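You operate a simulated robot arm through the tools that you are given. There is no shell and no other tool.

Carry out the task below with a simulated robot arm. There is one attempt and no reset: what you move stays moved.

## Task
Fill the bedside glass to its line from the water bottle.
Fine: rest the wooden stopper on the side table, stand the bottle where it was and push the stopper back in. Set down upright: water bottle.

The check looks at the end state, three seconds after you hand in, the way a careful person would. Anything else that was tipped, shoved, dropped, spilled or broken makes it a failure. A push-on lid holds only when it is set on centred and level and pressed home; a screw cap is set on level and turned clockwise until tight.

## Robot
A 6-joint arm with a two-finger parallel gripper, fixed in place. Base frame: the origin is on the floor under the middle of its stand, x ahead of it, y to its left, z up. Units: cm, rad, N and s.
With the tool pointing down near the work surface it reaches from about 32 to 70 cm from the base axis. Its first joint turns from -2.897 to 2.897 rad. Payload 4.1 kg.
Tool frame: the origin (TCP) lies between the finger pads and is the grasp point; the fingertips stand 2.3 cm ahead of it; z points along the fingers, y is the line along which they close. The gripper opens to 9.4 cm. The fingers are 3.8 cm wide and 1 cm thick; the gripper's body (5.4 by 9.6 cm) begins 3.9 cm behind the TCP.
Orientation is that of the tool frame in the base frame, as a unit quaternion [x, y, z, w]. With the fingers straight down and closing along the base's y, the tool's x points along the base's -x, its y along +y and its z along -z.

## Interface
- The arm moves only by the tool apply_moves. Its argument "commands" is a list of rows, each an object of numbers (a shift or turn left out is 0, a gripper value left out holds the last): "dx", "dy", "dz": the shift along the tool's x, y, z in units of 25 mm (1.0 is 25 mm); "wx", "wy", "wz": the turn, a rotation vector about the tool's x, y, z in units of 4 degrees (1.0 is 4 degrees); "fingers": the finger opening in cm, from 0 to 9.4. In form: [{"dx": .., "dy": .., "dz": .., "wx": .., "wy": .., "wz": .., "fingers": ..}, ...]. A call has 1 to 20 rows; each row shifts and turns the commanded pose from where the row before left it, along the tool's axes as they then stand. A call with a number of a shift or a turn outside -1 to 1 is refused whole. Rows are played at 5 a second. More than 5 cm and 0.15 rad between two rows, or a gripper value outside its range, and nothing of the call is played. Where a pose cannot be reached the arm comes as near as it can. A force on the tool above 40 N (or 10 N above the force at the start of the call, whichever is more), or a blocked arm, ends the call early, and 0.2 s more pass. The fingers move at their own pace (about 4.5 cm/s each) and stop on an object; they squeeze with about 25 N. The grip force told is the motor's: it shows also when the fingers shut on nothing. Time passes only in rows, and 0.2 s behind the last, so rows that do not move let the fingers close. It gives the time, the measured TCP pose, the force on the tool (base axes), the opening and the grip force at its end, in the units of the frame above (readings bear some noise), with the torque about the TCP (base axes, N m) and any sound that the robot's microphone picked up.
- Cameras (640 x 400 px; columns grow to the right, rows downward): "scene" is fixed at [41.03, 66.31, 160.47]; the picture's right is [-1.00, 0.02, 0.00], its down [0.01, 0.54, -0.84] and it looks along [-0.01, -0.84, -0.54] (base axes); focal length 340 px, centre (320, 200). "wrist" rides on the gripper at [8.6, 1.6, -7.5] in the tool frame; the picture's right is [-0.18, 0.98, 0.00], its down [-0.58, -0.11, -0.81] and it looks along [-0.79, -0.15, 0.59] (tool axes); focal length 243 px, centre (320, 200). There is no depth. A picture from a camera that has moved, and an enlarged one, comes with that camera's place and axes in the base frame and with its lens. The place of the scene camera against the robot may be out by one fixed shift of up to 2.5 cm in any direction.
- grab_frame(camera): a new picture of that camera. No time passes.
- raise_lower(by): slides the trunk up (or, below 0, down) by that many cm; the arm rides with it, the base frame stays. It gives what a move gives, with no picture.
- close_up(camera, box): a new picture of the part [left, top, right, bottom] of that camera's present view, enlarged. No time passes.
- close_job(): hands the job in; it is judged then, once.

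Nothing tells you positions but the pictures and the camera data. Unless the task says otherwise, let go and move clear before handing in.

The tools are called after "Emit:" as a command line: name --argument value ..., lists and objects as JSON in quotes. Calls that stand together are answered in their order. apply_moves: Moves the arm, as the interface text tells. Its arguments: {"type":"object","properties":{"commands":{"type":"array"}},"required":["commands"]} The other tools are called the same way: raise_lower (by) moves the trunk up or down; grab_frame (camera) takes a picture; close_up (camera, box) takes an enlarged picture of a part of a camera's view; close_job () hands the job in.

At the start:

```text
clock: 0.0
position: [13.37, -41.15, 121.31]
tcp_rot: [0.0, 1.0, 0.0, 0.001]
ft_force: [0.4, 0.0, -0.6]
ft_torque: [0.01, -0.01, -0.04]
opening: 9.41
grip_force: 0.2
trunk travel left (down, up): [-50.0, 9.0]
```

scene: 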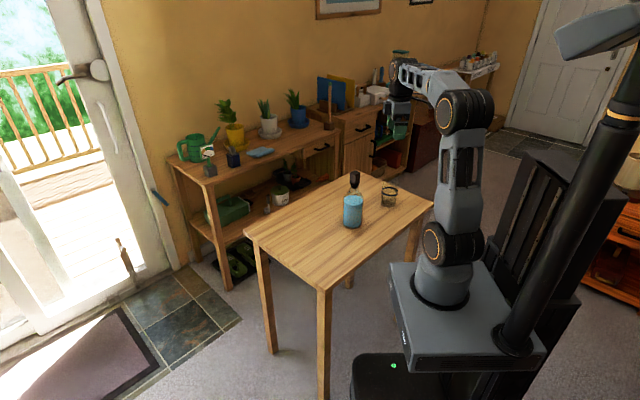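
wrist: 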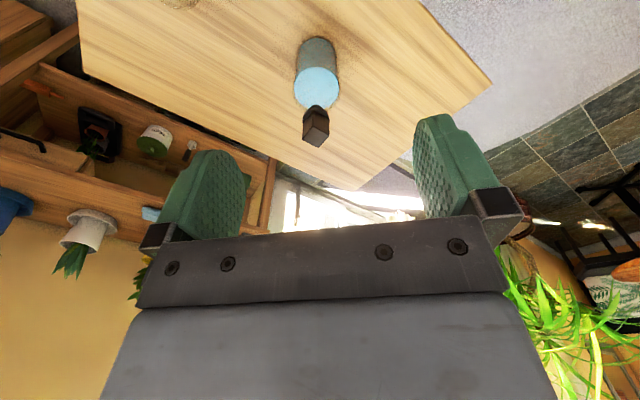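

I see a small side table with a blue-filled bottle with a dark stopper and a glass beside it. I'll take closer looks before moving anything.

Emit:
close_up --camera "scene" --box '[310, 155, 430, 245]'

Emit:
close_up --camera "wrist" --box '[240, 10, 400, 160]'

Emit:
close_up --camera "scene" --box '[220, 150, 460, 320]'

```text
4.44 times, centred on (370, 200) of scene
camera zoom: at [41.03, 66.31, 160.47], right [-1.0, 0.02, 0.0], down [0.01, 0.54, -0.84], along [-0.01, -0.84, -0.54], focal length 1509 px, centre (98, 200)
```

zoom: 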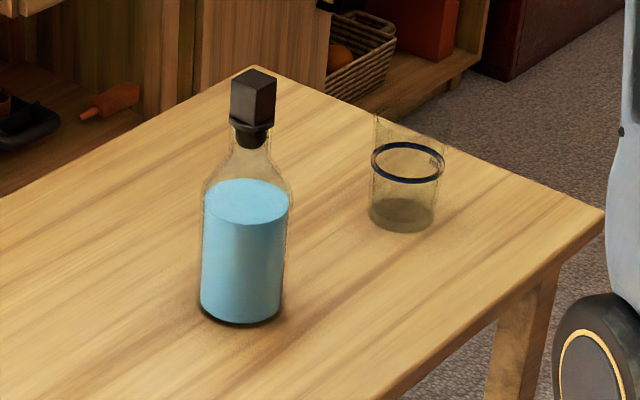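

```text
2.67 times, centred on (320, 85) of wrist
camera zoom: at [4.74, -39.35, 128.85], right [0.18, 0.98, 0.0], down [0.58, -0.11, 0.81], along [0.79, -0.15, -0.59], focal length 647 px, centre (320, 507)
```

zoom: 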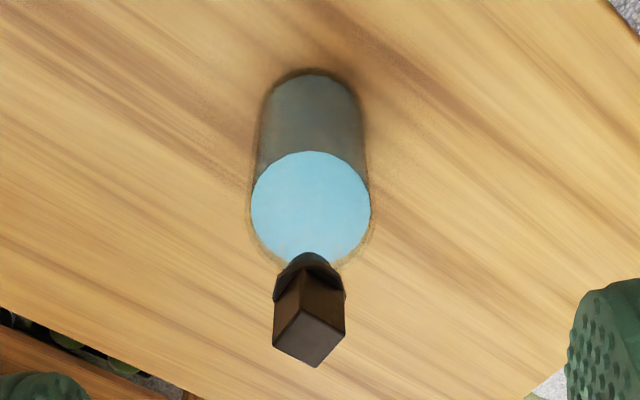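

```text
2.35 times, centred on (340, 235) of scene
camera zoom: at [41.03, 66.31, 160.47], right [-1.0, 0.02, 0.0], down [0.01, 0.54, -0.84], along [-0.01, -0.84, -0.54], focal length 799 px, centre (273, 118)
```

zoom: 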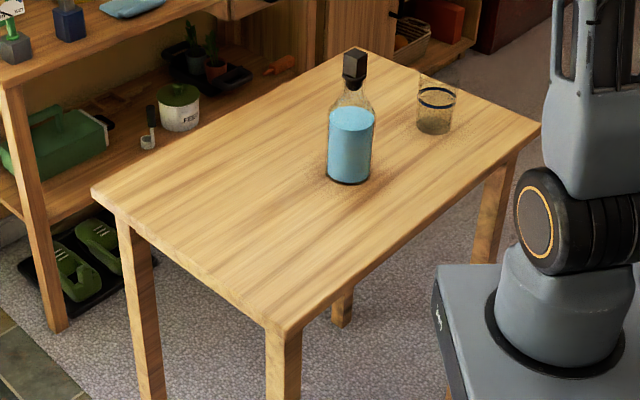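

The stopper top triangulates to about (26.9, -44, 101.5), the table top to about z=78, and the glass to about (9.3, -58). Next I'll move above the stopper, staying high, to refine its position and yaw.

Emit:
apply_moves --commands '[{"dx": -0.9, "dy": -0.19, "dz": 0.5}, {"dx": -0.9, "dy": -0.19, "dz": 0.5}, {"dx": -0.9, "dy": -0.19, "dz": 0.5}, {"dx": -0.9, "dy": -0.19, "dz": 0.5}, {"dx": -0.9, "dy": -0.19, "dz": 0.5}, {"dx": -0.9, "dy": -0.19, "dz": 0.5}, {}]'

Emit:
grab_frame --camera "wrist"

Emit:
grab_frame --camera "scene"

```text
clock: 1.6
position: [26.77, -43.92, 113.8]
tcp_rot: [0.0, 1.0, 0.0, -0.001]
ft_force: [-0.8, 0.9, -0.1]
ft_torque: [-0.02, 0.01, -0.01]
opening: 9.39
grip_force: 0.1
trunk travel left (down, up): [-50.0, 9.0]
```

```text
taken
camera wrist: at [18.26, -42.31, 121.24], right [0.18, 0.98, 0.0], down [0.58, -0.11, 0.81], along [0.79, -0.15, -0.59], focal length 243 px, centre (320, 200)
```

wrist: 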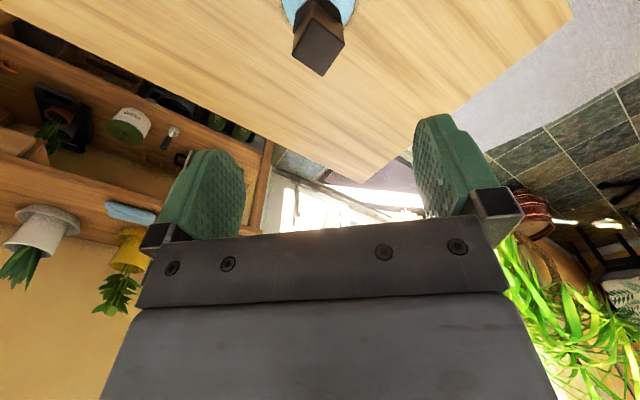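

```text
taken
```

scene: 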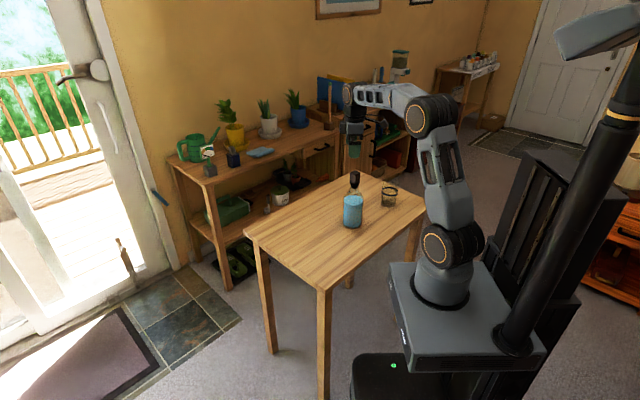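

Emit:
close_up --camera "wrist" --box '[260, 0, 380, 90]'

Emit:
close_up --camera "scene" --box '[320, 70, 440, 240]'

Emit:
close_up --camera "scene" --box '[370, 175, 410, 215]'

Emit:
close_up --camera "scene" --box '[335, 165, 375, 190]'

```text
4.44 times, centred on (320, 45) of wrist
camera zoom: at [18.26, -42.31, 121.24], right [0.18, 0.98, 0.0], down [0.58, -0.11, 0.81], along [0.79, -0.15, -0.59], focal length 1078 px, centre (320, 889)
```

zoom: 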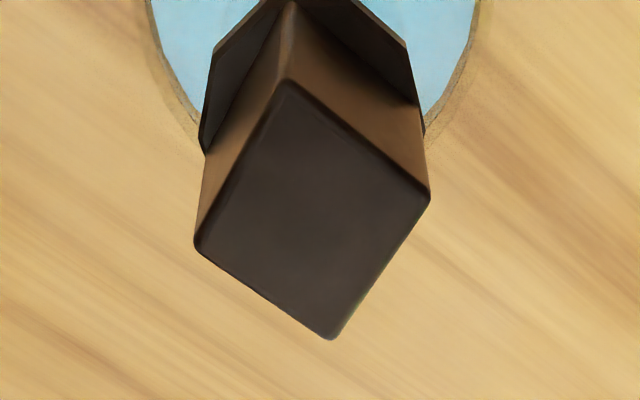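

```text
2.35 times, centred on (380, 155) of scene
camera zoom: at [41.03, 66.31, 160.47], right [-1.0, 0.02, 0.0], down [0.01, 0.54, -0.84], along [-0.01, -0.84, -0.54], focal length 799 px, centre (179, 306)
```

zoom: 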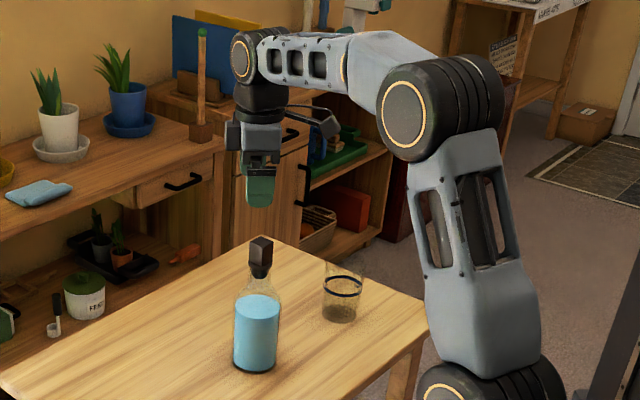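

```text
10.00 times, centred on (390, 195) of scene
camera zoom: at [41.03, 66.31, 160.47], right [-1.0, 0.02, 0.0], down [0.01, 0.54, -0.84], along [-0.01, -0.84, -0.54], focal length 3396 px, centre (-380, 250)
```

zoom: 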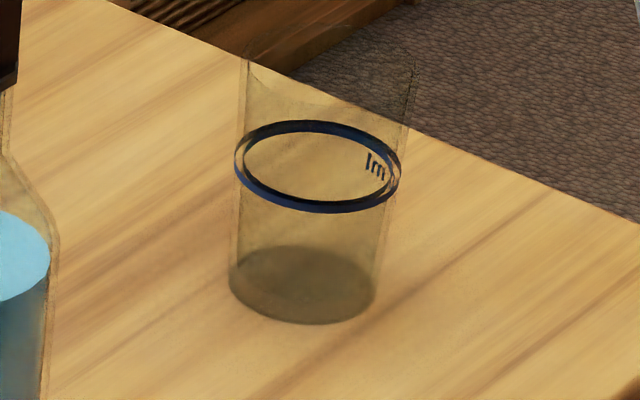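

```text
16.00 times, centred on (355, 178) of scene
camera zoom: at [41.03, 66.31, 160.47], right [-1.0, 0.02, 0.0], down [0.01, 0.54, -0.84], along [-0.01, -0.84, -0.54], focal length 5434 px, centre (-240, 560)
```

zoom: 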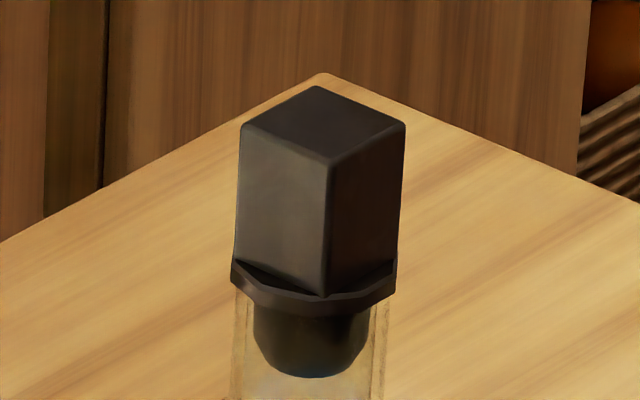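

The stopper's block has a square cross-section of about 2.85 cm, turned 45° to the base axes, centred near (26.2, -43.9). I'll yaw the tool +45° about its own z so the camera is on the robot's side, then back off along tool x to view it better.

Emit:
apply_moves --commands '[{"wz": 1}, {"wz": 1}, {"wz": 1}, {"wz": 1}, {"wz": 1}, {"wz": 1}, {"wz": 1}, {"wz": 1}, {"wz": 1}, {"wz": 1}, {"wz": 1}, {"wz": 0.25}, {}]'

Emit:
grab_frame --camera "wrist"

Emit:
close_up --camera "wrist" --box '[260, 0, 380, 90]'

Emit:
grab_frame --camera "scene"

```text
clock: 4.4
position: [26.81, -43.78, 113.74]
tcp_rot: [0.384, 0.923, 0.0, 0.0]
ft_force: [0.0, 0.3, 1.1]
ft_torque: [-0.02, 0.03, -0.04]
opening: 9.39
grip_force: 0.0
trunk travel left (down, up): [-50.0, 9.0]
```

```text
taken
camera wrist: at [21.88, -36.54, 121.33], right [0.83, 0.56, 0.0], down [0.33, -0.49, 0.81], along [0.45, -0.67, -0.59], focal length 243 px, centre (320, 200)
```

wrist: 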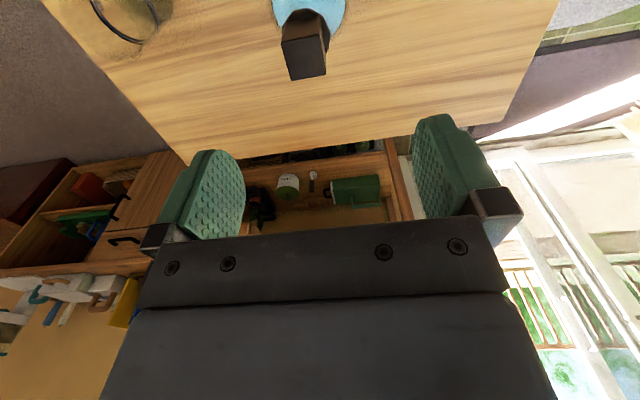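

```text
4.44 times, centred on (320, 45) of wrist
camera zoom: at [21.88, -36.54, 121.33], right [0.83, 0.56, 0.0], down [0.33, -0.49, 0.81], along [0.45, -0.67, -0.59], focal length 1078 px, centre (320, 889)
```

zoom: 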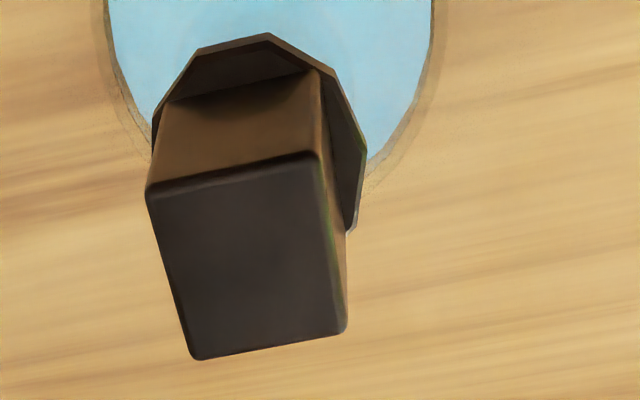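

```text
taken
```

scene: 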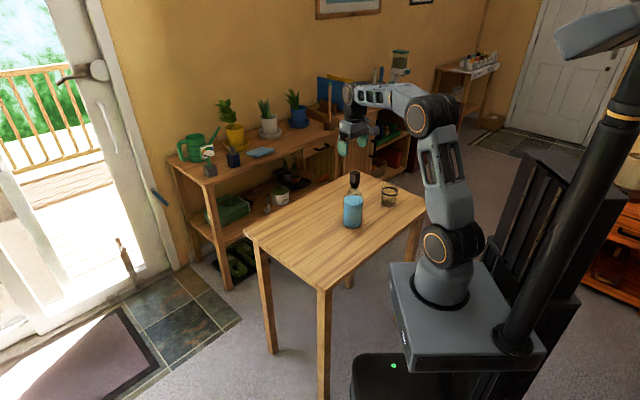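

Using three wrist views, the stopper centre comes out at about (25.5, -43.85), with its top at z≈102.7 and yaw of 45°. I'll centre over it and go partway down, fingers open, to check the alignment.

Emit:
apply_moves --commands '[{"dx": 0.34, "dy": -0.39}, {"dz": 0.8}, {"dz": 0.8}, {"dz": 0.8}, {"dz": 0.6}, {}]'

Emit:
grab_frame --camera "wrist"

Emit:
close_up --camera "scene" --box '[320, 130, 400, 190]'

```text
clock: 5.8
position: [25.47, -43.88, 106.46]
tcp_rot: [0.382, 0.924, -0.001, 0.0]
ft_force: [0.1, -0.2, 0.4]
ft_torque: [0.01, 0.0, 0.01]
opening: 9.42
grip_force: 0.0
trunk travel left (down, up): [-50.0, 9.0]
```

```text
taken
camera wrist: at [20.63, -36.66, 113.85], right [0.83, 0.56, 0.0], down [0.33, -0.49, 0.81], along [0.46, -0.67, -0.59], focal length 243 px, centre (320, 200)
```

wrist: 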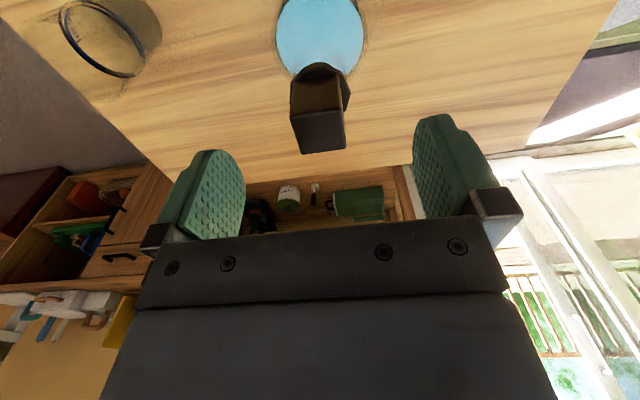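

```text
6.67 times, centred on (360, 160) of scene
camera zoom: at [41.03, 66.31, 160.47], right [-1.0, 0.02, 0.0], down [0.01, 0.54, -0.84], along [-0.01, -0.84, -0.54], focal length 2264 px, centre (53, 467)
```

zoom: 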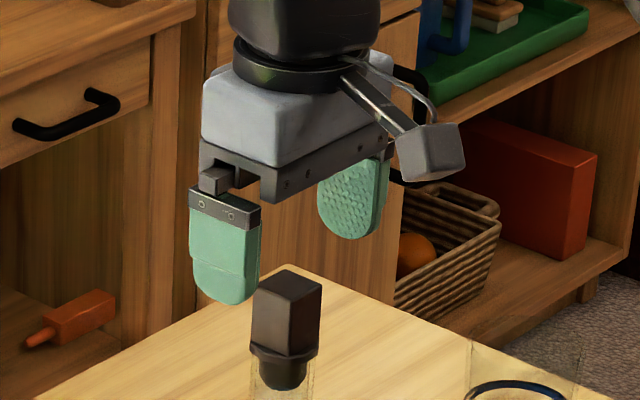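

The stopper is lined up midway between the fingers. Next I'll go down around the block, staying above the flange, and partly close to check centring.

Emit:
apply_moves --commands '[{"dz": 0.6}, {"dz": 0.6}, {"dz": 0.6}, {"fingers": 4.0}, {}, {}, {}]'

Emit:
grab_frame --camera "wrist"

Emit:
close_up --camera "scene" --box '[320, 130, 400, 190]'

```text
clock: 7.4
position: [25.41, -43.88, 101.84]
tcp_rot: [0.383, 0.924, 0.0, 0.0]
ft_force: [0.4, 0.7, -0.7]
ft_torque: [0.03, -0.04, -0.01]
opening: 4.01
grip_force: 0.0
trunk travel left (down, up): [-50.0, 9.0]
```

```text
taken
camera wrist: at [20.39, -36.67, 109.36], right [0.83, 0.56, 0.0], down [0.33, -0.49, 0.81], along [0.46, -0.67, -0.59], focal length 243 px, centre (320, 200)
```

wrist: 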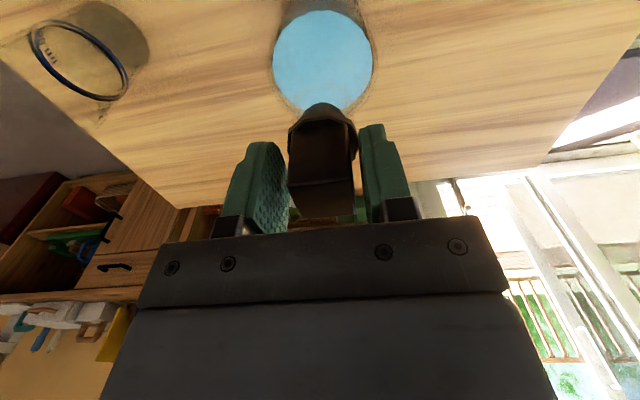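

```text
6.67 times, centred on (360, 160) of scene
camera zoom: at [41.03, 66.31, 160.47], right [-1.0, 0.02, 0.0], down [0.01, 0.54, -0.84], along [-0.01, -0.84, -0.54], focal length 2264 px, centre (53, 467)
```

zoom: 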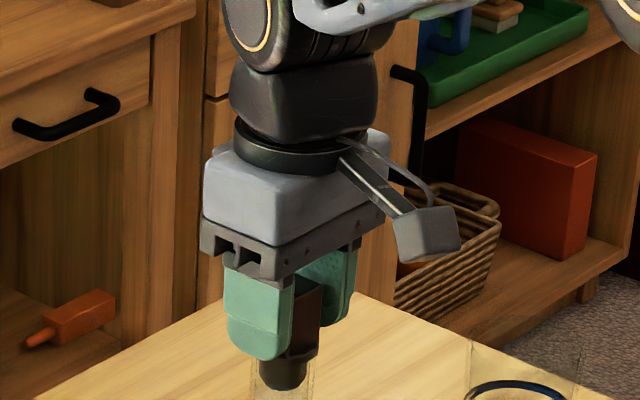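

The block sits evenly between the pads. Closing on it now.

Emit:
apply_moves --commands '[{"fingers": 1.5}, {}, {}, {}]'

Emit:
close_up --camera "wrist" --box '[200, 60, 440, 240]'

```text
clock: 8.4
position: [25.22, -44.0, 101.83]
tcp_rot: [0.383, 0.924, 0.0, 0.0]
ft_force: [0.4, 0.8, 1.0]
ft_torque: [0.01, -0.04, 0.0]
opening: 2.68
grip_force: 25.7
trunk travel left (down, up): [-50.0, 9.0]
```

```text
2.22 times, centred on (320, 150) of wrist
camera zoom: at [20.39, -36.67, 109.36], right [0.83, 0.56, 0.0], down [0.33, -0.49, 0.81], along [0.46, -0.67, -0.59], focal length 539 px, centre (320, 311)
```

zoom: 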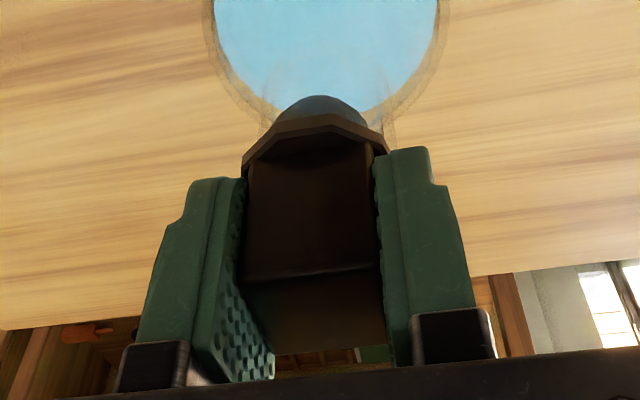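

The stopper is held at 2.68 cm. I'll pull up a little at a time and watch whether the bottle comes along.

Emit:
apply_moves --commands '[{"dz": -0.08}, {"dz": -0.08}, {}]'

Emit:
close_up --camera "scene" --box '[320, 160, 400, 240]'

```text
clock: 9.2
position: [25.44, -43.95, 102.24]
tcp_rot: [0.383, 0.924, 0.0, 0.0]
ft_force: [-0.3, -0.4, -0.2]
ft_torque: [0.01, 0.01, -0.02]
opening: 2.69
grip_force: 24.7
trunk travel left (down, up): [-50.0, 9.0]
```

```text
5.00 times, centred on (360, 200) of scene
camera zoom: at [41.03, 66.31, 160.47], right [-1.0, 0.02, 0.0], down [0.01, 0.54, -0.84], along [-0.01, -0.84, -0.54], focal length 1698 px, centre (120, 200)
```

zoom: 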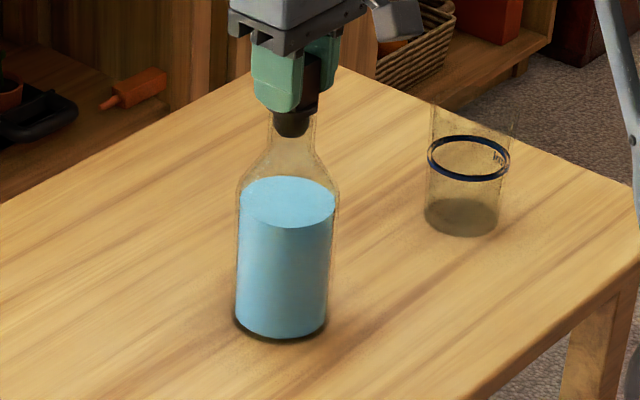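

There's almost no pulling force and the bottle stayed put. I'll keep lifting gently.

Emit:
apply_moves --commands '[{"dz": -0.2}, {"dz": -0.2}, {"dz": -0.2}, {"dz": -0.2}, {}]'

Emit:
close_up --camera "scene" --box '[320, 160, 400, 240]'

```text
clock: 10.4
position: [25.44, -43.85, 104.33]
tcp_rot: [0.383, 0.924, 0.001, 0.001]
ft_force: [0.1, -0.7, 1.0]
ft_torque: [0.01, 0.0, 0.0]
opening: 2.7
grip_force: 24.8
trunk travel left (down, up): [-50.0, 9.0]
```

```text
5.00 times, centred on (360, 200) of scene
camera zoom: at [41.03, 66.31, 160.47], right [-1.0, 0.02, 0.0], down [0.01, 0.54, -0.84], along [-0.01, -0.84, -0.54], focal length 1698 px, centre (120, 200)
```

zoom: 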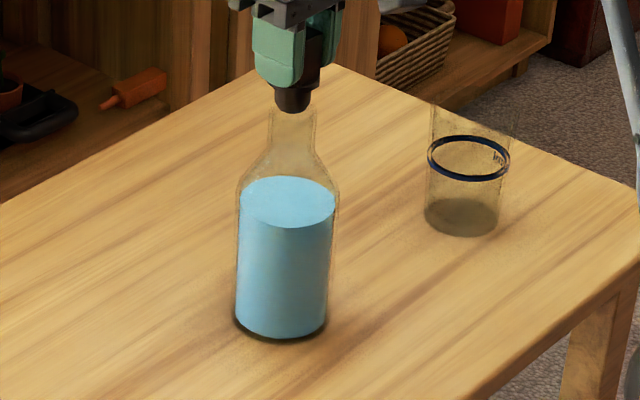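

The stopper is sliding free and the bottle hasn't moved. I'll lift it clear and look at its plug length.

Emit:
apply_moves --commands '[{"dz": -0.5}, {"dz": -0.5}, {"dz": -0.5}, {"dz": -0.5}, {}]'

Emit:
close_up --camera "scene" --box '[320, 130, 400, 230]'

Emit:
close_up --camera "scene" --box '[335, 145, 375, 195]'

Emit:
grab_frame --camera "wrist"

```text
clock: 11.6
position: [25.67, -43.9, 109.29]
tcp_rot: [0.383, 0.924, -0.001, 0.0]
ft_force: [0.4, 0.1, 0.2]
ft_torque: [-0.03, 0.01, -0.02]
opening: 2.68
grip_force: 24.6
trunk travel left (down, up): [-50.0, 9.0]
```

```text
4.00 times, centred on (360, 180) of scene
camera zoom: at [41.03, 66.31, 160.47], right [-1.0, 0.02, 0.0], down [0.01, 0.54, -0.84], along [-0.01, -0.84, -0.54], focal length 1358 px, centre (160, 280)
```

zoom: 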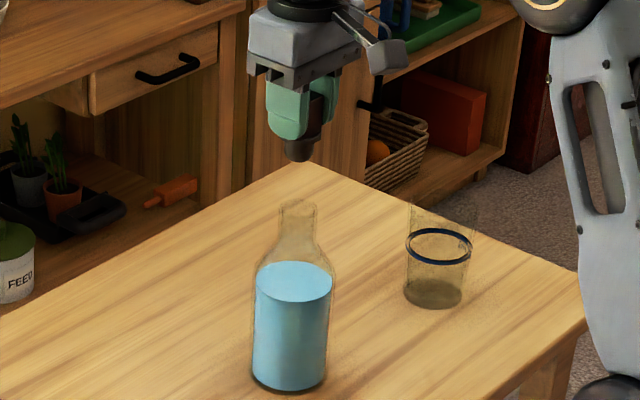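

```text
8.00 times, centred on (355, 170) of scene
camera zoom: at [41.03, 66.31, 160.47], right [-1.0, 0.02, 0.0], down [0.01, 0.54, -0.84], along [-0.01, -0.84, -0.54], focal length 2717 px, centre (40, 440)
```

zoom: 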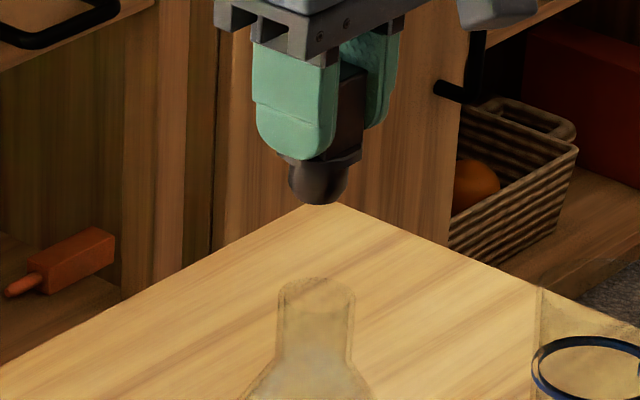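

```text
taken
camera wrist: at [20.79, -36.69, 116.83], right [0.83, 0.56, 0.0], down [0.33, -0.49, 0.81], along [0.46, -0.67, -0.59], focal length 243 px, centre (320, 200)
```

wrist: 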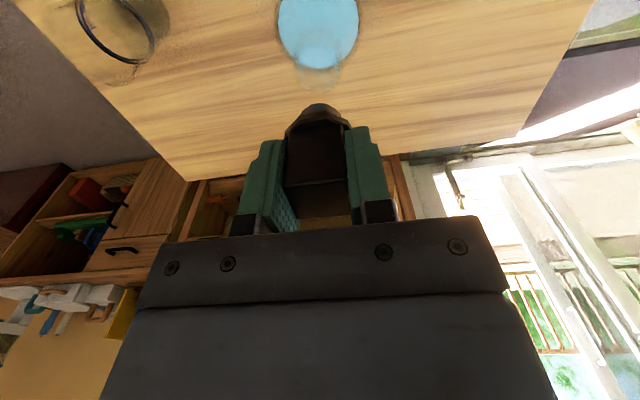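

The plug is about 2 cm long and the stopper is clear of the bottle. I'll carry it 18 cm along tool +y to about (38, -31), an empty part of the table, then lower it carefully.

Emit:
apply_moves --commands '[{"dy": 0.9}, {"dy": 0.9}, {"dy": 0.9}, {"dy": 0.9}, {"dy": 0.9}, {"dy": 0.9}, {"dy": 0.9}, {"dy": 0.9}, {}]'

Emit:
grab_frame --camera "wrist"

Emit:
grab_frame --camera "scene"

```text
clock: 13.6
position: [38.44, -31.15, 109.26]
tcp_rot: [0.383, 0.924, 0.0, 0.0]
ft_force: [0.1, -0.2, -0.3]
ft_torque: [0.01, 0.04, 0.0]
opening: 2.71
grip_force: 24.6
trunk travel left (down, up): [-50.0, 9.0]
```

```text
taken
camera wrist: at [33.54, -23.86, 116.79], right [0.83, 0.56, 0.0], down [0.33, -0.49, 0.81], along [0.46, -0.67, -0.59], focal length 243 px, centre (320, 200)
```

wrist: 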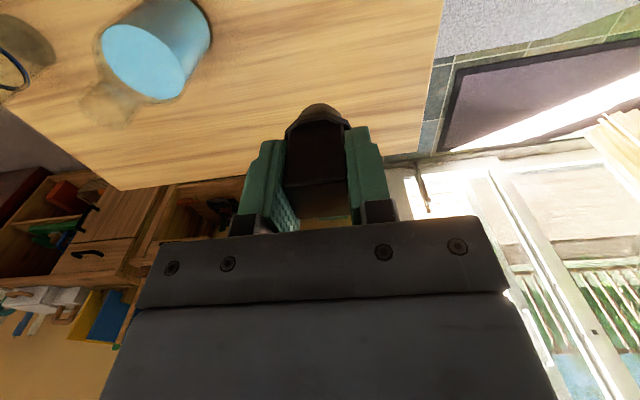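

```text
taken
```

scene: 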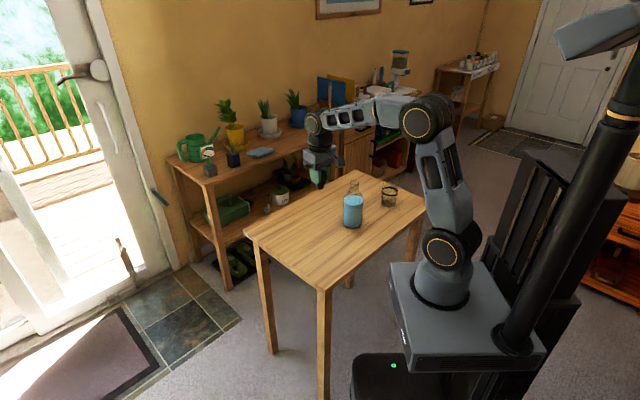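

The bottle's in view to the left and well clear. I'll lower the stopper to just above the table, then feel for contact.

Emit:
apply_moves --commands '[{"dz": 0.9}, {"dz": 0.9}, {"dz": 0.9}, {"dz": 0.9}, {"dz": 0.9}, {"dz": 0.9}, {"dz": 0.9}, {"dz": 0.9}, {"dz": 0.9}, {}]'

Emit:
close_up --camera "scene" --box '[280, 150, 420, 250]'

Emit:
grab_frame --camera "wrist"

```text
clock: 15.8
position: [38.11, -31.14, 89.07]
tcp_rot: [0.383, 0.924, 0.0, 0.0]
ft_force: [-0.4, 0.9, -0.3]
ft_torque: [0.01, 0.0, -0.02]
opening: 2.7
grip_force: 25.0
trunk travel left (down, up): [-50.0, 9.0]
```

```text
4.00 times, centred on (350, 200) of scene
camera zoom: at [41.03, 66.31, 160.47], right [-1.0, 0.02, 0.0], down [0.01, 0.54, -0.84], along [-0.01, -0.84, -0.54], focal length 1358 px, centre (200, 200)
```

zoom: 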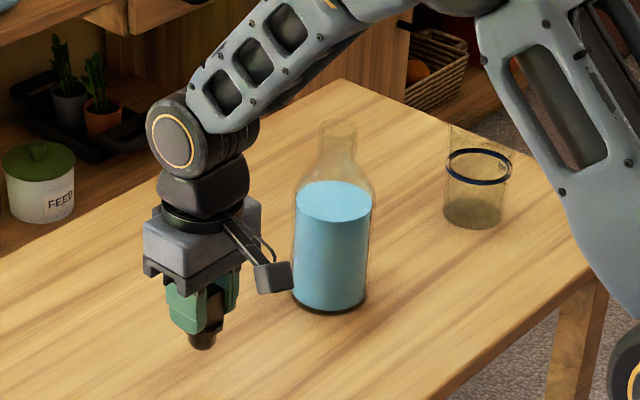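

```text
taken
camera wrist: at [33.31, -23.85, 96.54], right [0.83, 0.56, 0.0], down [0.33, -0.49, 0.81], along [0.46, -0.67, -0.59], focal length 243 px, centre (320, 200)
```

wrist: 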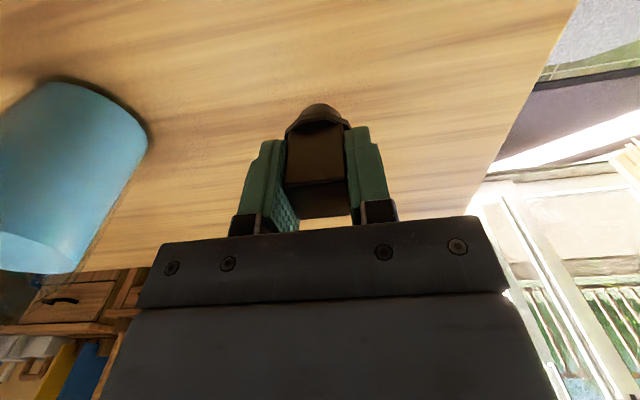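

Still about 4-5 cm above the table. I'll continue down slowly and look for contact force.

Emit:
apply_moves --commands '[{"dz": 0.4}, {"dz": 0.4}, {"dz": 0.3}, {"dz": 0.1}, {"dz": 0.1}, {}]'

Emit:
close_up --camera "scene" --box '[300, 200, 360, 250]'

```text
clock: 17.2
position: [38.22, -31.28, 85.8]
tcp_rot: [0.382, 0.924, -0.001, 0.0]
ft_force: [0.5, 1.3, -0.3]
ft_torque: [0.01, 0.0, 0.0]
opening: 2.69
grip_force: 24.9
trunk travel left (down, up): [-50.0, 9.0]
```

```text
8.00 times, centred on (330, 225) of scene
camera zoom: at [41.03, 66.31, 160.47], right [-1.0, 0.02, 0.0], down [0.01, 0.54, -0.84], along [-0.01, -0.84, -0.54], focal length 2717 px, centre (240, 0)
```

zoom: 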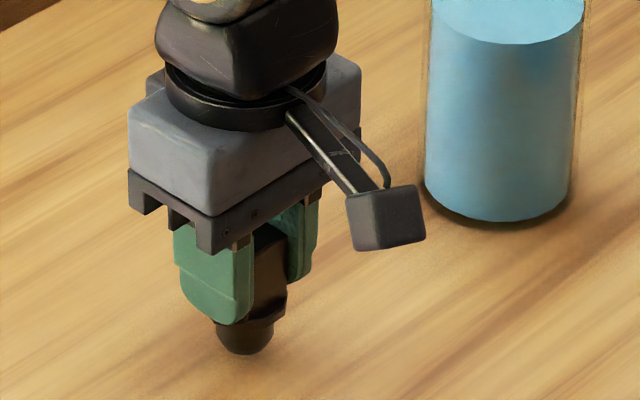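

Emit:
apply_moves --commands '[{"dz": 0.06}, {"dz": 0.06}, {"dz": 0.06}, {"dz": 0.06}, {}]'

Emit:
close_up --camera "scene" --box '[315, 225, 345, 250]'

```text
clock: 18.4
position: [38.25, -31.18, 85.19]
tcp_rot: [0.382, 0.924, 0.0, 0.0]
ft_force: [-0.3, 0.4, -0.7]
ft_torque: [-0.02, 0.01, 0.02]
opening: 2.7
grip_force: 25.1
trunk travel left (down, up): [-50.0, 9.0]
```

```text
16.00 times, centred on (330, 238) of scene
camera zoom: at [41.03, 66.31, 160.47], right [-1.0, 0.02, 0.0], down [0.01, 0.54, -0.84], along [-0.01, -0.84, -0.54], focal length 5434 px, centre (160, -400)
```

zoom: 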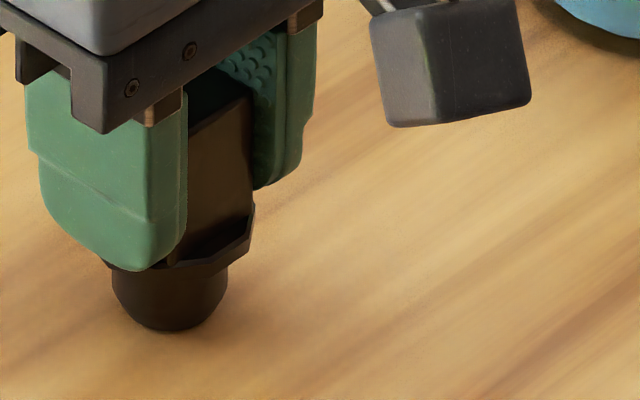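

Emit:
apply_moves --commands '[{"dz": 0.04}, {"dz": 0.04}, {"dz": 0.04}, {}]'

Emit:
close_up --camera "scene" --box '[315, 225, 345, 250]'

```text
clock: 19.4
position: [38.23, -31.32, 84.95]
tcp_rot: [0.383, 0.924, 0.0, 0.002]
ft_force: [-1.0, 1.3, 13.3]
ft_torque: [0.12, 0.02, 0.0]
opening: 2.71
grip_force: 25.4
trunk travel left (down, up): [-50.0, 9.0]
```

```text
16.00 times, centred on (330, 238) of scene
camera zoom: at [41.03, 66.31, 160.47], right [-1.0, 0.02, 0.0], down [0.01, 0.54, -0.84], along [-0.01, -0.84, -0.54], focal length 5434 px, centre (160, -400)
```

zoom: 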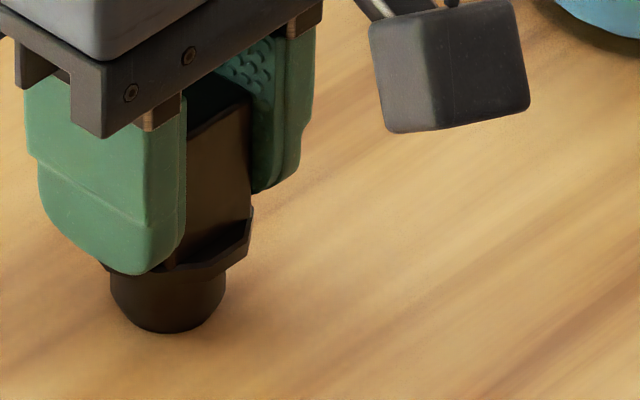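

Contact with the table at 13 N. I'll ease the load off slightly and open the fingers a little at a time so the stopper stays standing.

Emit:
apply_moves --commands '[{"dz": -0.025}, {}]'

```text
clock: 20.0
position: [38.22, -31.24, 85.03]
tcp_rot: [0.383, 0.924, -0.001, 0.001]
ft_force: [0.9, -1.5, 14.0]
ft_torque: [-0.06, -0.02, 0.02]
opening: 2.69
grip_force: 25.2
trunk travel left (down, up): [-50.0, 9.0]
```

Emit:
apply_moves --commands '[{"dz": -0.025}, {}, {}]'

```text
clock: 20.8
position: [38.18, -31.2, 85.03]
tcp_rot: [0.382, 0.924, 0.0, 0.0]
ft_force: [-0.1, -3.2, 10.2]
ft_torque: [-0.13, 0.03, 0.05]
opening: 2.69
grip_force: 24.8
trunk travel left (down, up): [-50.0, 9.0]
```

Emit:
apply_moves --commands '[{"dz": -0.03}, {}, {}]'

```text
clock: 21.6
position: [38.23, -31.23, 85.18]
tcp_rot: [0.383, 0.924, 0.0, -0.001]
ft_force: [1.5, -0.7, 4.0]
ft_torque: [-0.04, -0.08, 0.01]
opening: 2.69
grip_force: 24.6
trunk travel left (down, up): [-50.0, 9.0]
```

Only about 4 N of load remains, so I'll open slowly now.

Emit:
apply_moves --commands '[{"fingers": 2.9}, {}, {"fingers": 3.3}, {}, {"fingers": 4.2}, {}]'

Emit:
close_up --camera "scene" --box '[315, 225, 345, 250]'

Emit:
grab_frame --camera "wrist"

```text
clock: 23.0
position: [38.18, -31.28, 85.08]
tcp_rot: [0.383, 0.924, 0.001, 0.001]
ft_force: [0.6, -0.4, 0.1]
ft_torque: [0.01, -0.03, 0.04]
opening: 4.19
grip_force: 0.0
trunk travel left (down, up): [-50.0, 9.0]
```

```text
16.00 times, centred on (330, 238) of scene
camera zoom: at [41.03, 66.31, 160.47], right [-1.0, 0.02, 0.0], down [0.01, 0.54, -0.84], along [-0.01, -0.84, -0.54], focal length 5434 px, centre (160, -400)
```

zoom: 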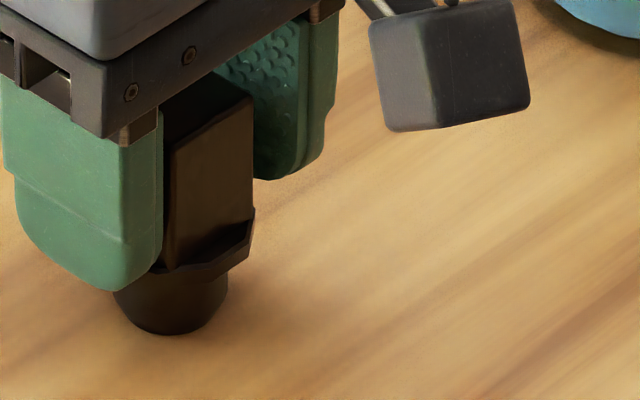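

```text
taken
camera wrist: at [33.31, -23.95, 92.56], right [0.83, 0.56, 0.0], down [0.33, -0.49, 0.81], along [0.46, -0.67, -0.59], focal length 243 px, centre (320, 200)
```

wrist: 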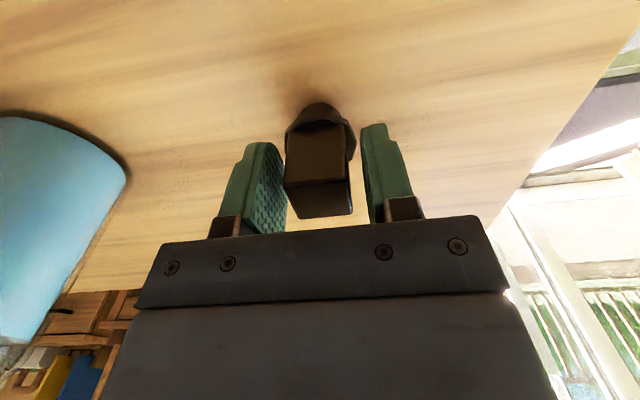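

The stopper stands on its own on the table. Now I'll rise straight up, clear of it.

Emit:
apply_moves --commands '[{"dz": -0.3, "fingers": 5.5}, {"dz": -0.6}, {"dz": -0.9}, {"dz": -0.9}, {"dz": -0.9}, {"dz": -0.9}, {"dz": -0.9}, {"dz": -0.9}, {"dz": -0.9}, {"dz": -0.9}, {"dz": -0.9}, {}]'

Emit:
grab_frame --camera "wrist"

Emit:
close_up --camera "scene" --box '[300, 170, 420, 260]'

Emit:
close_up --camera "scene" --box '[315, 225, 345, 250]'

```text
clock: 25.6
position: [38.18, -31.38, 107.6]
tcp_rot: [0.383, 0.924, 0.0, 0.0]
ft_force: [0.3, 0.0, 0.2]
ft_torque: [0.02, 0.0, 0.01]
opening: 5.48
grip_force: 0.0
trunk travel left (down, up): [-50.0, 9.0]
```

```text
taken
camera wrist: at [33.31, -24.03, 115.1], right [0.83, 0.56, 0.0], down [0.33, -0.49, 0.81], along [0.46, -0.67, -0.59], focal length 243 px, centre (320, 200)
```

wrist: 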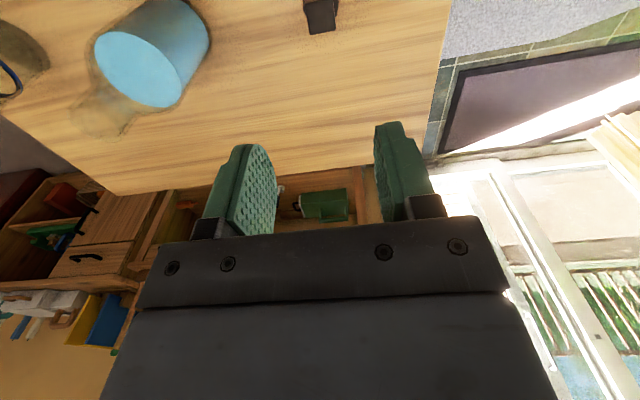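

```text
4.44 times, centred on (360, 215) of scene
camera zoom: at [41.03, 66.31, 160.47], right [-1.0, 0.02, 0.0], down [0.01, 0.54, -0.84], along [-0.01, -0.84, -0.54], focal length 1509 px, centre (142, 133)
```

zoom: 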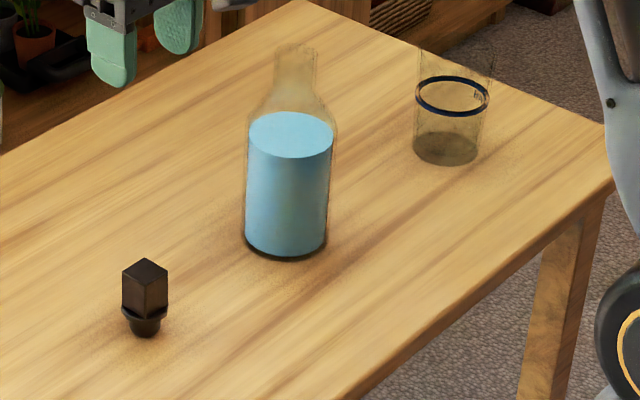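

```text
16.00 times, centred on (330, 238) of scene
camera zoom: at [41.03, 66.31, 160.47], right [-1.0, 0.02, 0.0], down [0.01, 0.54, -0.84], along [-0.01, -0.84, -0.54], focal length 5434 px, centre (160, -400)
```

zoom: 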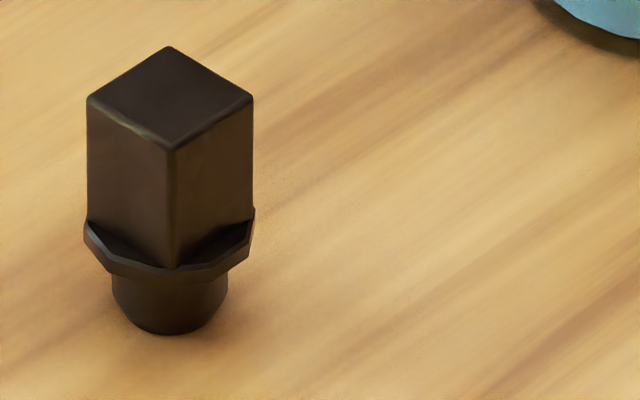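

The stopper is standing safely at about (38.2, -31.3), and the table top works out to z≈79.7. To grip the bottle from the side I'd like the camera above the gripper, so I'll test a half turn of the wrist up here in free space.

Emit:
apply_moves --commands '[{"dz": -0.8, "wz": -1}, {"dz": -0.8, "wz": -1}, {"dz": -0.8, "wz": -1}, {"wz": -1}, {"wz": -1}, {"wz": -1}, {"wz": -1}, {"wz": -1}, {"wz": -1}, {"wz": -1}, {"wz": -1}, {"wz": -1}, {"wz": -1}, {"wz": -1}, {"wz": -1}, {"wz": -1}, {"wz": -1}, {"wz": -1}, {"wz": -1}, {"wz": -1}]'

Emit:
grab_frame --camera "wrist"

Emit:
grab_frame --camera "scene"

```text
clock: 29.8
position: [38.28, -31.3, 113.47]
tcp_rot: [-0.302, 0.953, 0.0, 0.0]
ft_force: [0.1, 0.9, -0.1]
ft_torque: [0.02, 0.04, 0.02]
opening: 5.52
grip_force: 0.1
trunk travel left (down, up): [-50.0, 9.0]
```

```text
taken
camera wrist: at [30.28, -34.91, 121.04], right [-0.41, 0.91, 0.0], down [0.54, 0.24, 0.81], along [0.73, 0.33, -0.59], focal length 243 px, centre (320, 200)
```

wrist: 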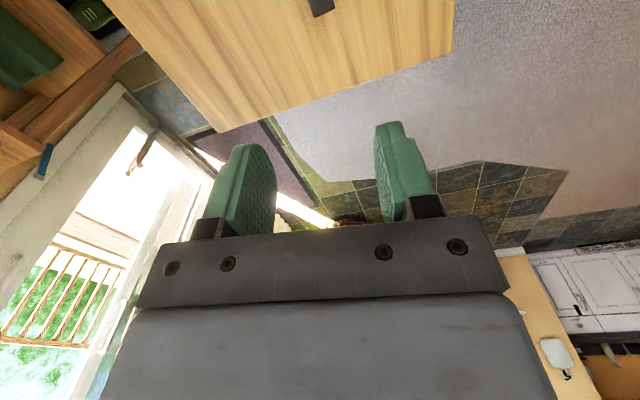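

```text
taken
```

scene: 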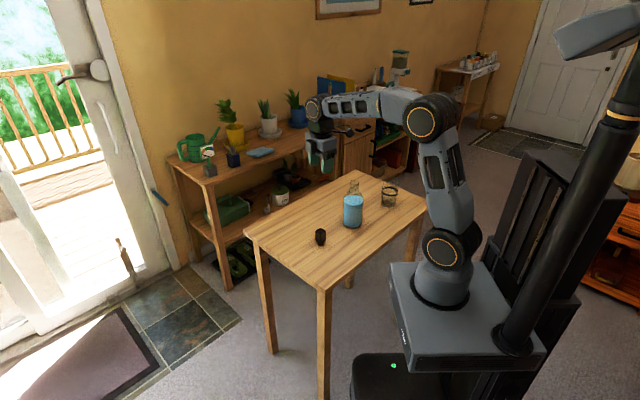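

Emit:
apply_moves --commands '[{"wz": -1}, {"wz": -1}, {"wz": -1}, {"wz": -1}, {"wz": -1}, {"wz": -1}, {"wz": -1}, {"wz": -1}, {"wz": -1}, {"wz": -1}, {"wz": -1}, {"wz": -1}, {"wz": -1}, {"wz": -1}, {"wz": -1}]'

Emit:
grab_frame --camera "wrist"

```text
clock: 33.0
position: [38.14, -31.19, 113.6]
tcp_rot: [0.738, -0.675, 0.0, 0.0]
ft_force: [1.0, -0.1, 0.0]
ft_torque: [-0.01, -0.04, -0.02]
opening: 5.51
grip_force: 0.0
trunk travel left (down, up): [-50.0, 9.0]
```

```text
taken
camera wrist: at [37.44, -39.95, 121.12], right [-1.0, 0.1, 0.0], down [0.06, 0.59, 0.81], along [0.08, 0.8, -0.59], focal length 243 px, centre (320, 200)
```

wrist: 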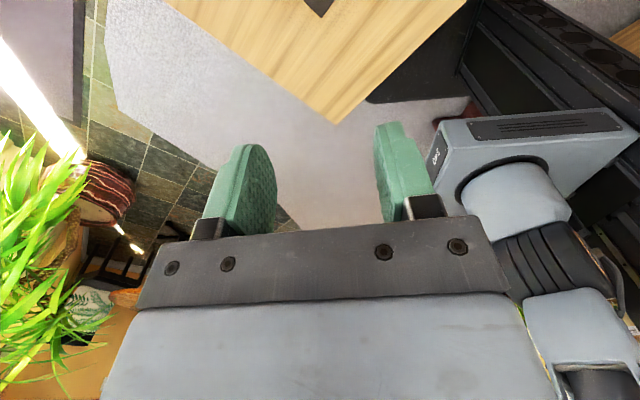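

Emit:
apply_moves --commands '[{"wz": -1}, {"wz": -1}, {"wz": -1}, {"wz": -1}, {"wz": -1}, {"wz": -1}, {"wz": -1}, {"wz": -1}, {"wz": -0.3}, {}]'

Emit:
grab_frame --camera "scene"

```text
clock: 35.2
position: [38.21, -31.27, 113.54]
tcp_rot: [0.9, -0.437, 0.0, 0.0]
ft_force: [-0.1, 0.0, 1.1]
ft_torque: [0.0, -0.01, 0.01]
opening: 5.52
grip_force: 0.0
trunk travel left (down, up): [-50.0, 9.0]
```

```text
taken
```

scene: 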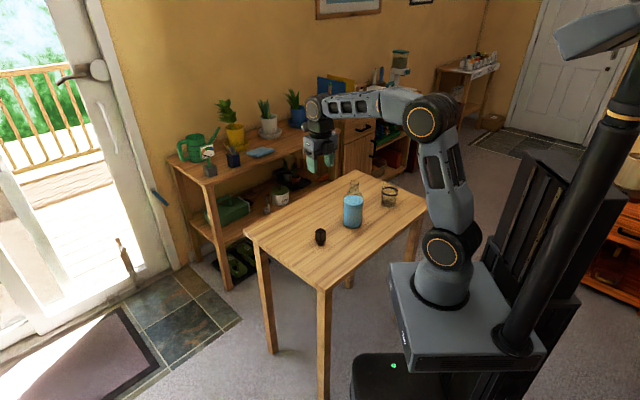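

The half turn worked, and tool x now points outward along (0.62, -0.79). Next I'll pitch the tool from down to horizontal at this safe height and check that the arm follows.

Emit:
apply_moves --commands '[{"wy": 1}, {"wy": 1}, {"wy": 1}, {"wy": 1}, {"wy": 1}, {"wy": 1}, {"wy": 1}, {"wy": 1}, {"wy": 1}, {"wy": 1}, {}]'

Emit:
grab_frame --camera "scene"

```text
clock: 37.6
position: [38.25, -31.19, 113.62]
tcp_rot: [0.845, -0.411, 0.308, 0.15]
ft_force: [-0.2, 0.2, 0.4]
ft_torque: [0.03, -0.01, -0.03]
opening: 5.5
grip_force: 0.1
trunk travel left (down, up): [-50.0, 9.0]
```

```text
taken
```

scene: 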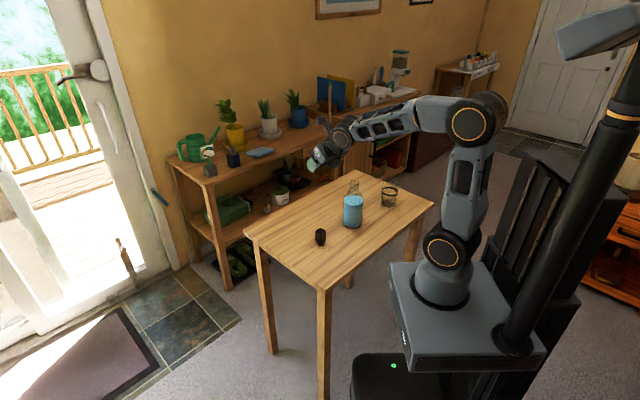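

Emit:
apply_moves --commands '[{"wy": 1}, {"wy": 1}, {"wy": 1}, {"wy": 1}, {"wy": 1}, {"wy": 1}, {"wy": 1}, {"wy": 1}, {"wy": 1}, {"wy": 1}, {"wy": 1}, {"wy": 1}, {"wy": 0.5}, {}]'

Emit:
grab_frame --camera "scene"

Emit:
grab_frame --camera "wrist"

```text
clock: 40.6
position: [37.72, -31.67, 113.52]
tcp_rot: [0.679, -0.335, 0.58, 0.302]
ft_force: [-0.1, -0.3, -0.1]
ft_torque: [0.01, 0.02, 0.0]
opening: 5.51
grip_force: 0.0
out of reach, approached as far as the arm can: row 5, 7
trunk travel left (down, up): [-50.0, 9.0]
```

```text
taken
```

scene: 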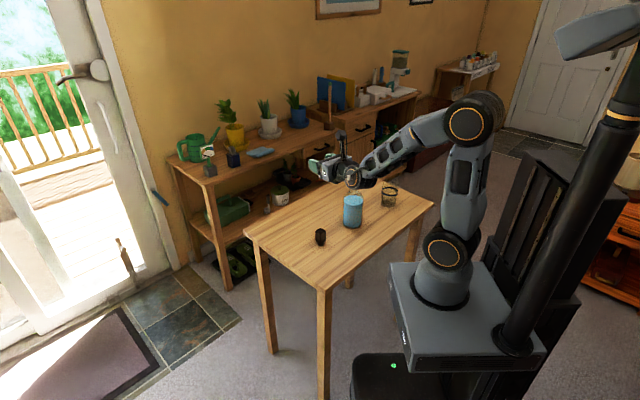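

```text
taken
camera wrist: at [33.01, -27.51, 123.09], right [-0.81, -0.56, -0.16], down [-0.44, 0.77, -0.46], along [0.38, -0.3, -0.87], focal length 243 px, centre (320, 200)
```

wrist: 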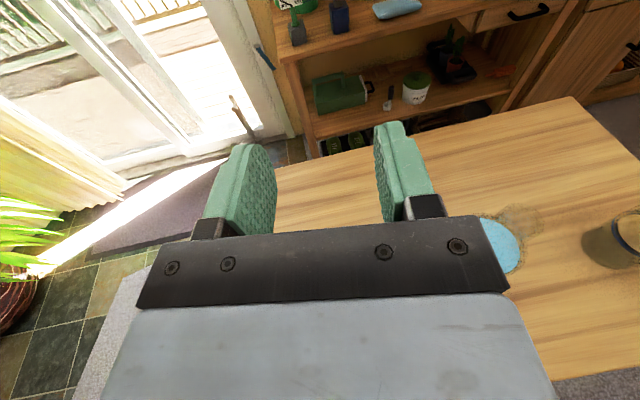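

The tool is almost horizontal, about 8° short. I'll try the rest and watch whether the arm can follow.

Emit:
apply_moves --commands '[{"wy": 0.7}, {"wy": 0.7}, {"wy": 0.7}, {}]'

```text
clock: 41.6
position: [37.76, -31.6, 113.49]
tcp_rot: [0.634, -0.312, 0.629, 0.325]
ft_force: [0.6, 0.5, 0.5]
ft_torque: [-0.04, 0.0, -0.04]
opening: 5.5
grip_force: 0.0
trunk travel left (down, up): [-50.0, 9.0]
```

The tool is now horizontal with the camera on top. I'll correct a 1° roll, open the fingers, and slide toward the bottle with pictures along the way to refine its position.

Emit:
apply_moves --commands '[{"wz": 0.28, "fingers": 9.4}, {"dy": 0.8}, {"dy": 0.8}, {"dy": 0.8}, {"dy": 0.8}, {}]'

Emit:
grab_frame --camera "wrist"

Emit:
grab_frame --camera "scene"

```text
clock: 43.0
position: [36.59, -32.0, 114.01]
tcp_rot: [0.63, -0.321, 0.63, 0.322]
ft_force: [-0.5, -0.7, 0.6]
ft_torque: [0.0, 0.0, -0.02]
opening: 9.4
grip_force: 0.1
out of reach, approached as far as the arm can: row 2, 3, 4, 5
trunk travel left (down, up): [-50.0, 9.0]
```

```text
taken
camera wrist: at [30.94, -26.83, 122.71], right [-0.79, -0.58, -0.18], down [-0.39, 0.72, -0.58], along [0.47, -0.39, -0.79], focal length 243 px, centre (320, 200)
```

wrist: 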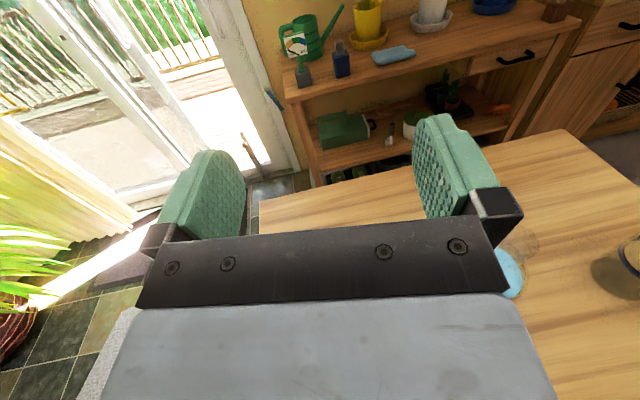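

```text
taken
```

scene: 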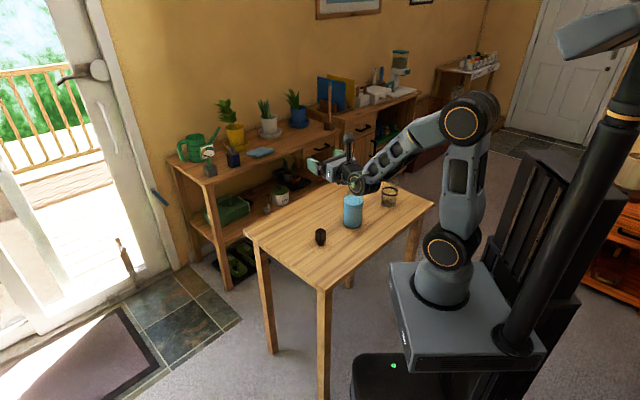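

Sideways motion is out of reach because the elbow is folded too tightly at this height. Lowering the trunk in steps while lifting the arm by the same amount should give the horizontal tool pose more room.

Emit:
raise_lower --by -12

Emit:
apply_moves --commands '[{"dx": 0.8}, {"dx": 0.8}, {"dx": 0.8}, {"dx": 0.8}, {"dx": 0.8}, {"dx": 0.8}, {}]'

Emit:
grab_frame --camera "scene"

```text
clock: 44.5
position: [36.62, -32.04, 102.06]
tcp_rot: [0.63, -0.32, 0.63, 0.322]
ft_force: [0.7, 0.1, -0.2]
ft_torque: [-0.01, 0.02, 0.0]
opening: 9.39
grip_force: 0.1
trunk travel left (down, up): [-38.0, 21.0]
```

```text
clock: 46.1
position: [36.35, -32.06, 113.98]
tcp_rot: [0.63, -0.32, 0.63, 0.322]
ft_force: [0.5, -0.4, -0.7]
ft_torque: [0.0, 0.01, 0.02]
opening: 9.39
grip_force: 0.0
trunk travel left (down, up): [-38.0, 21.0]
```

```text
taken
```

scene: 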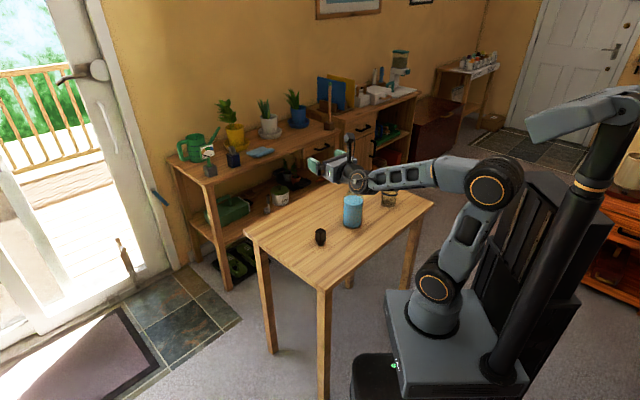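

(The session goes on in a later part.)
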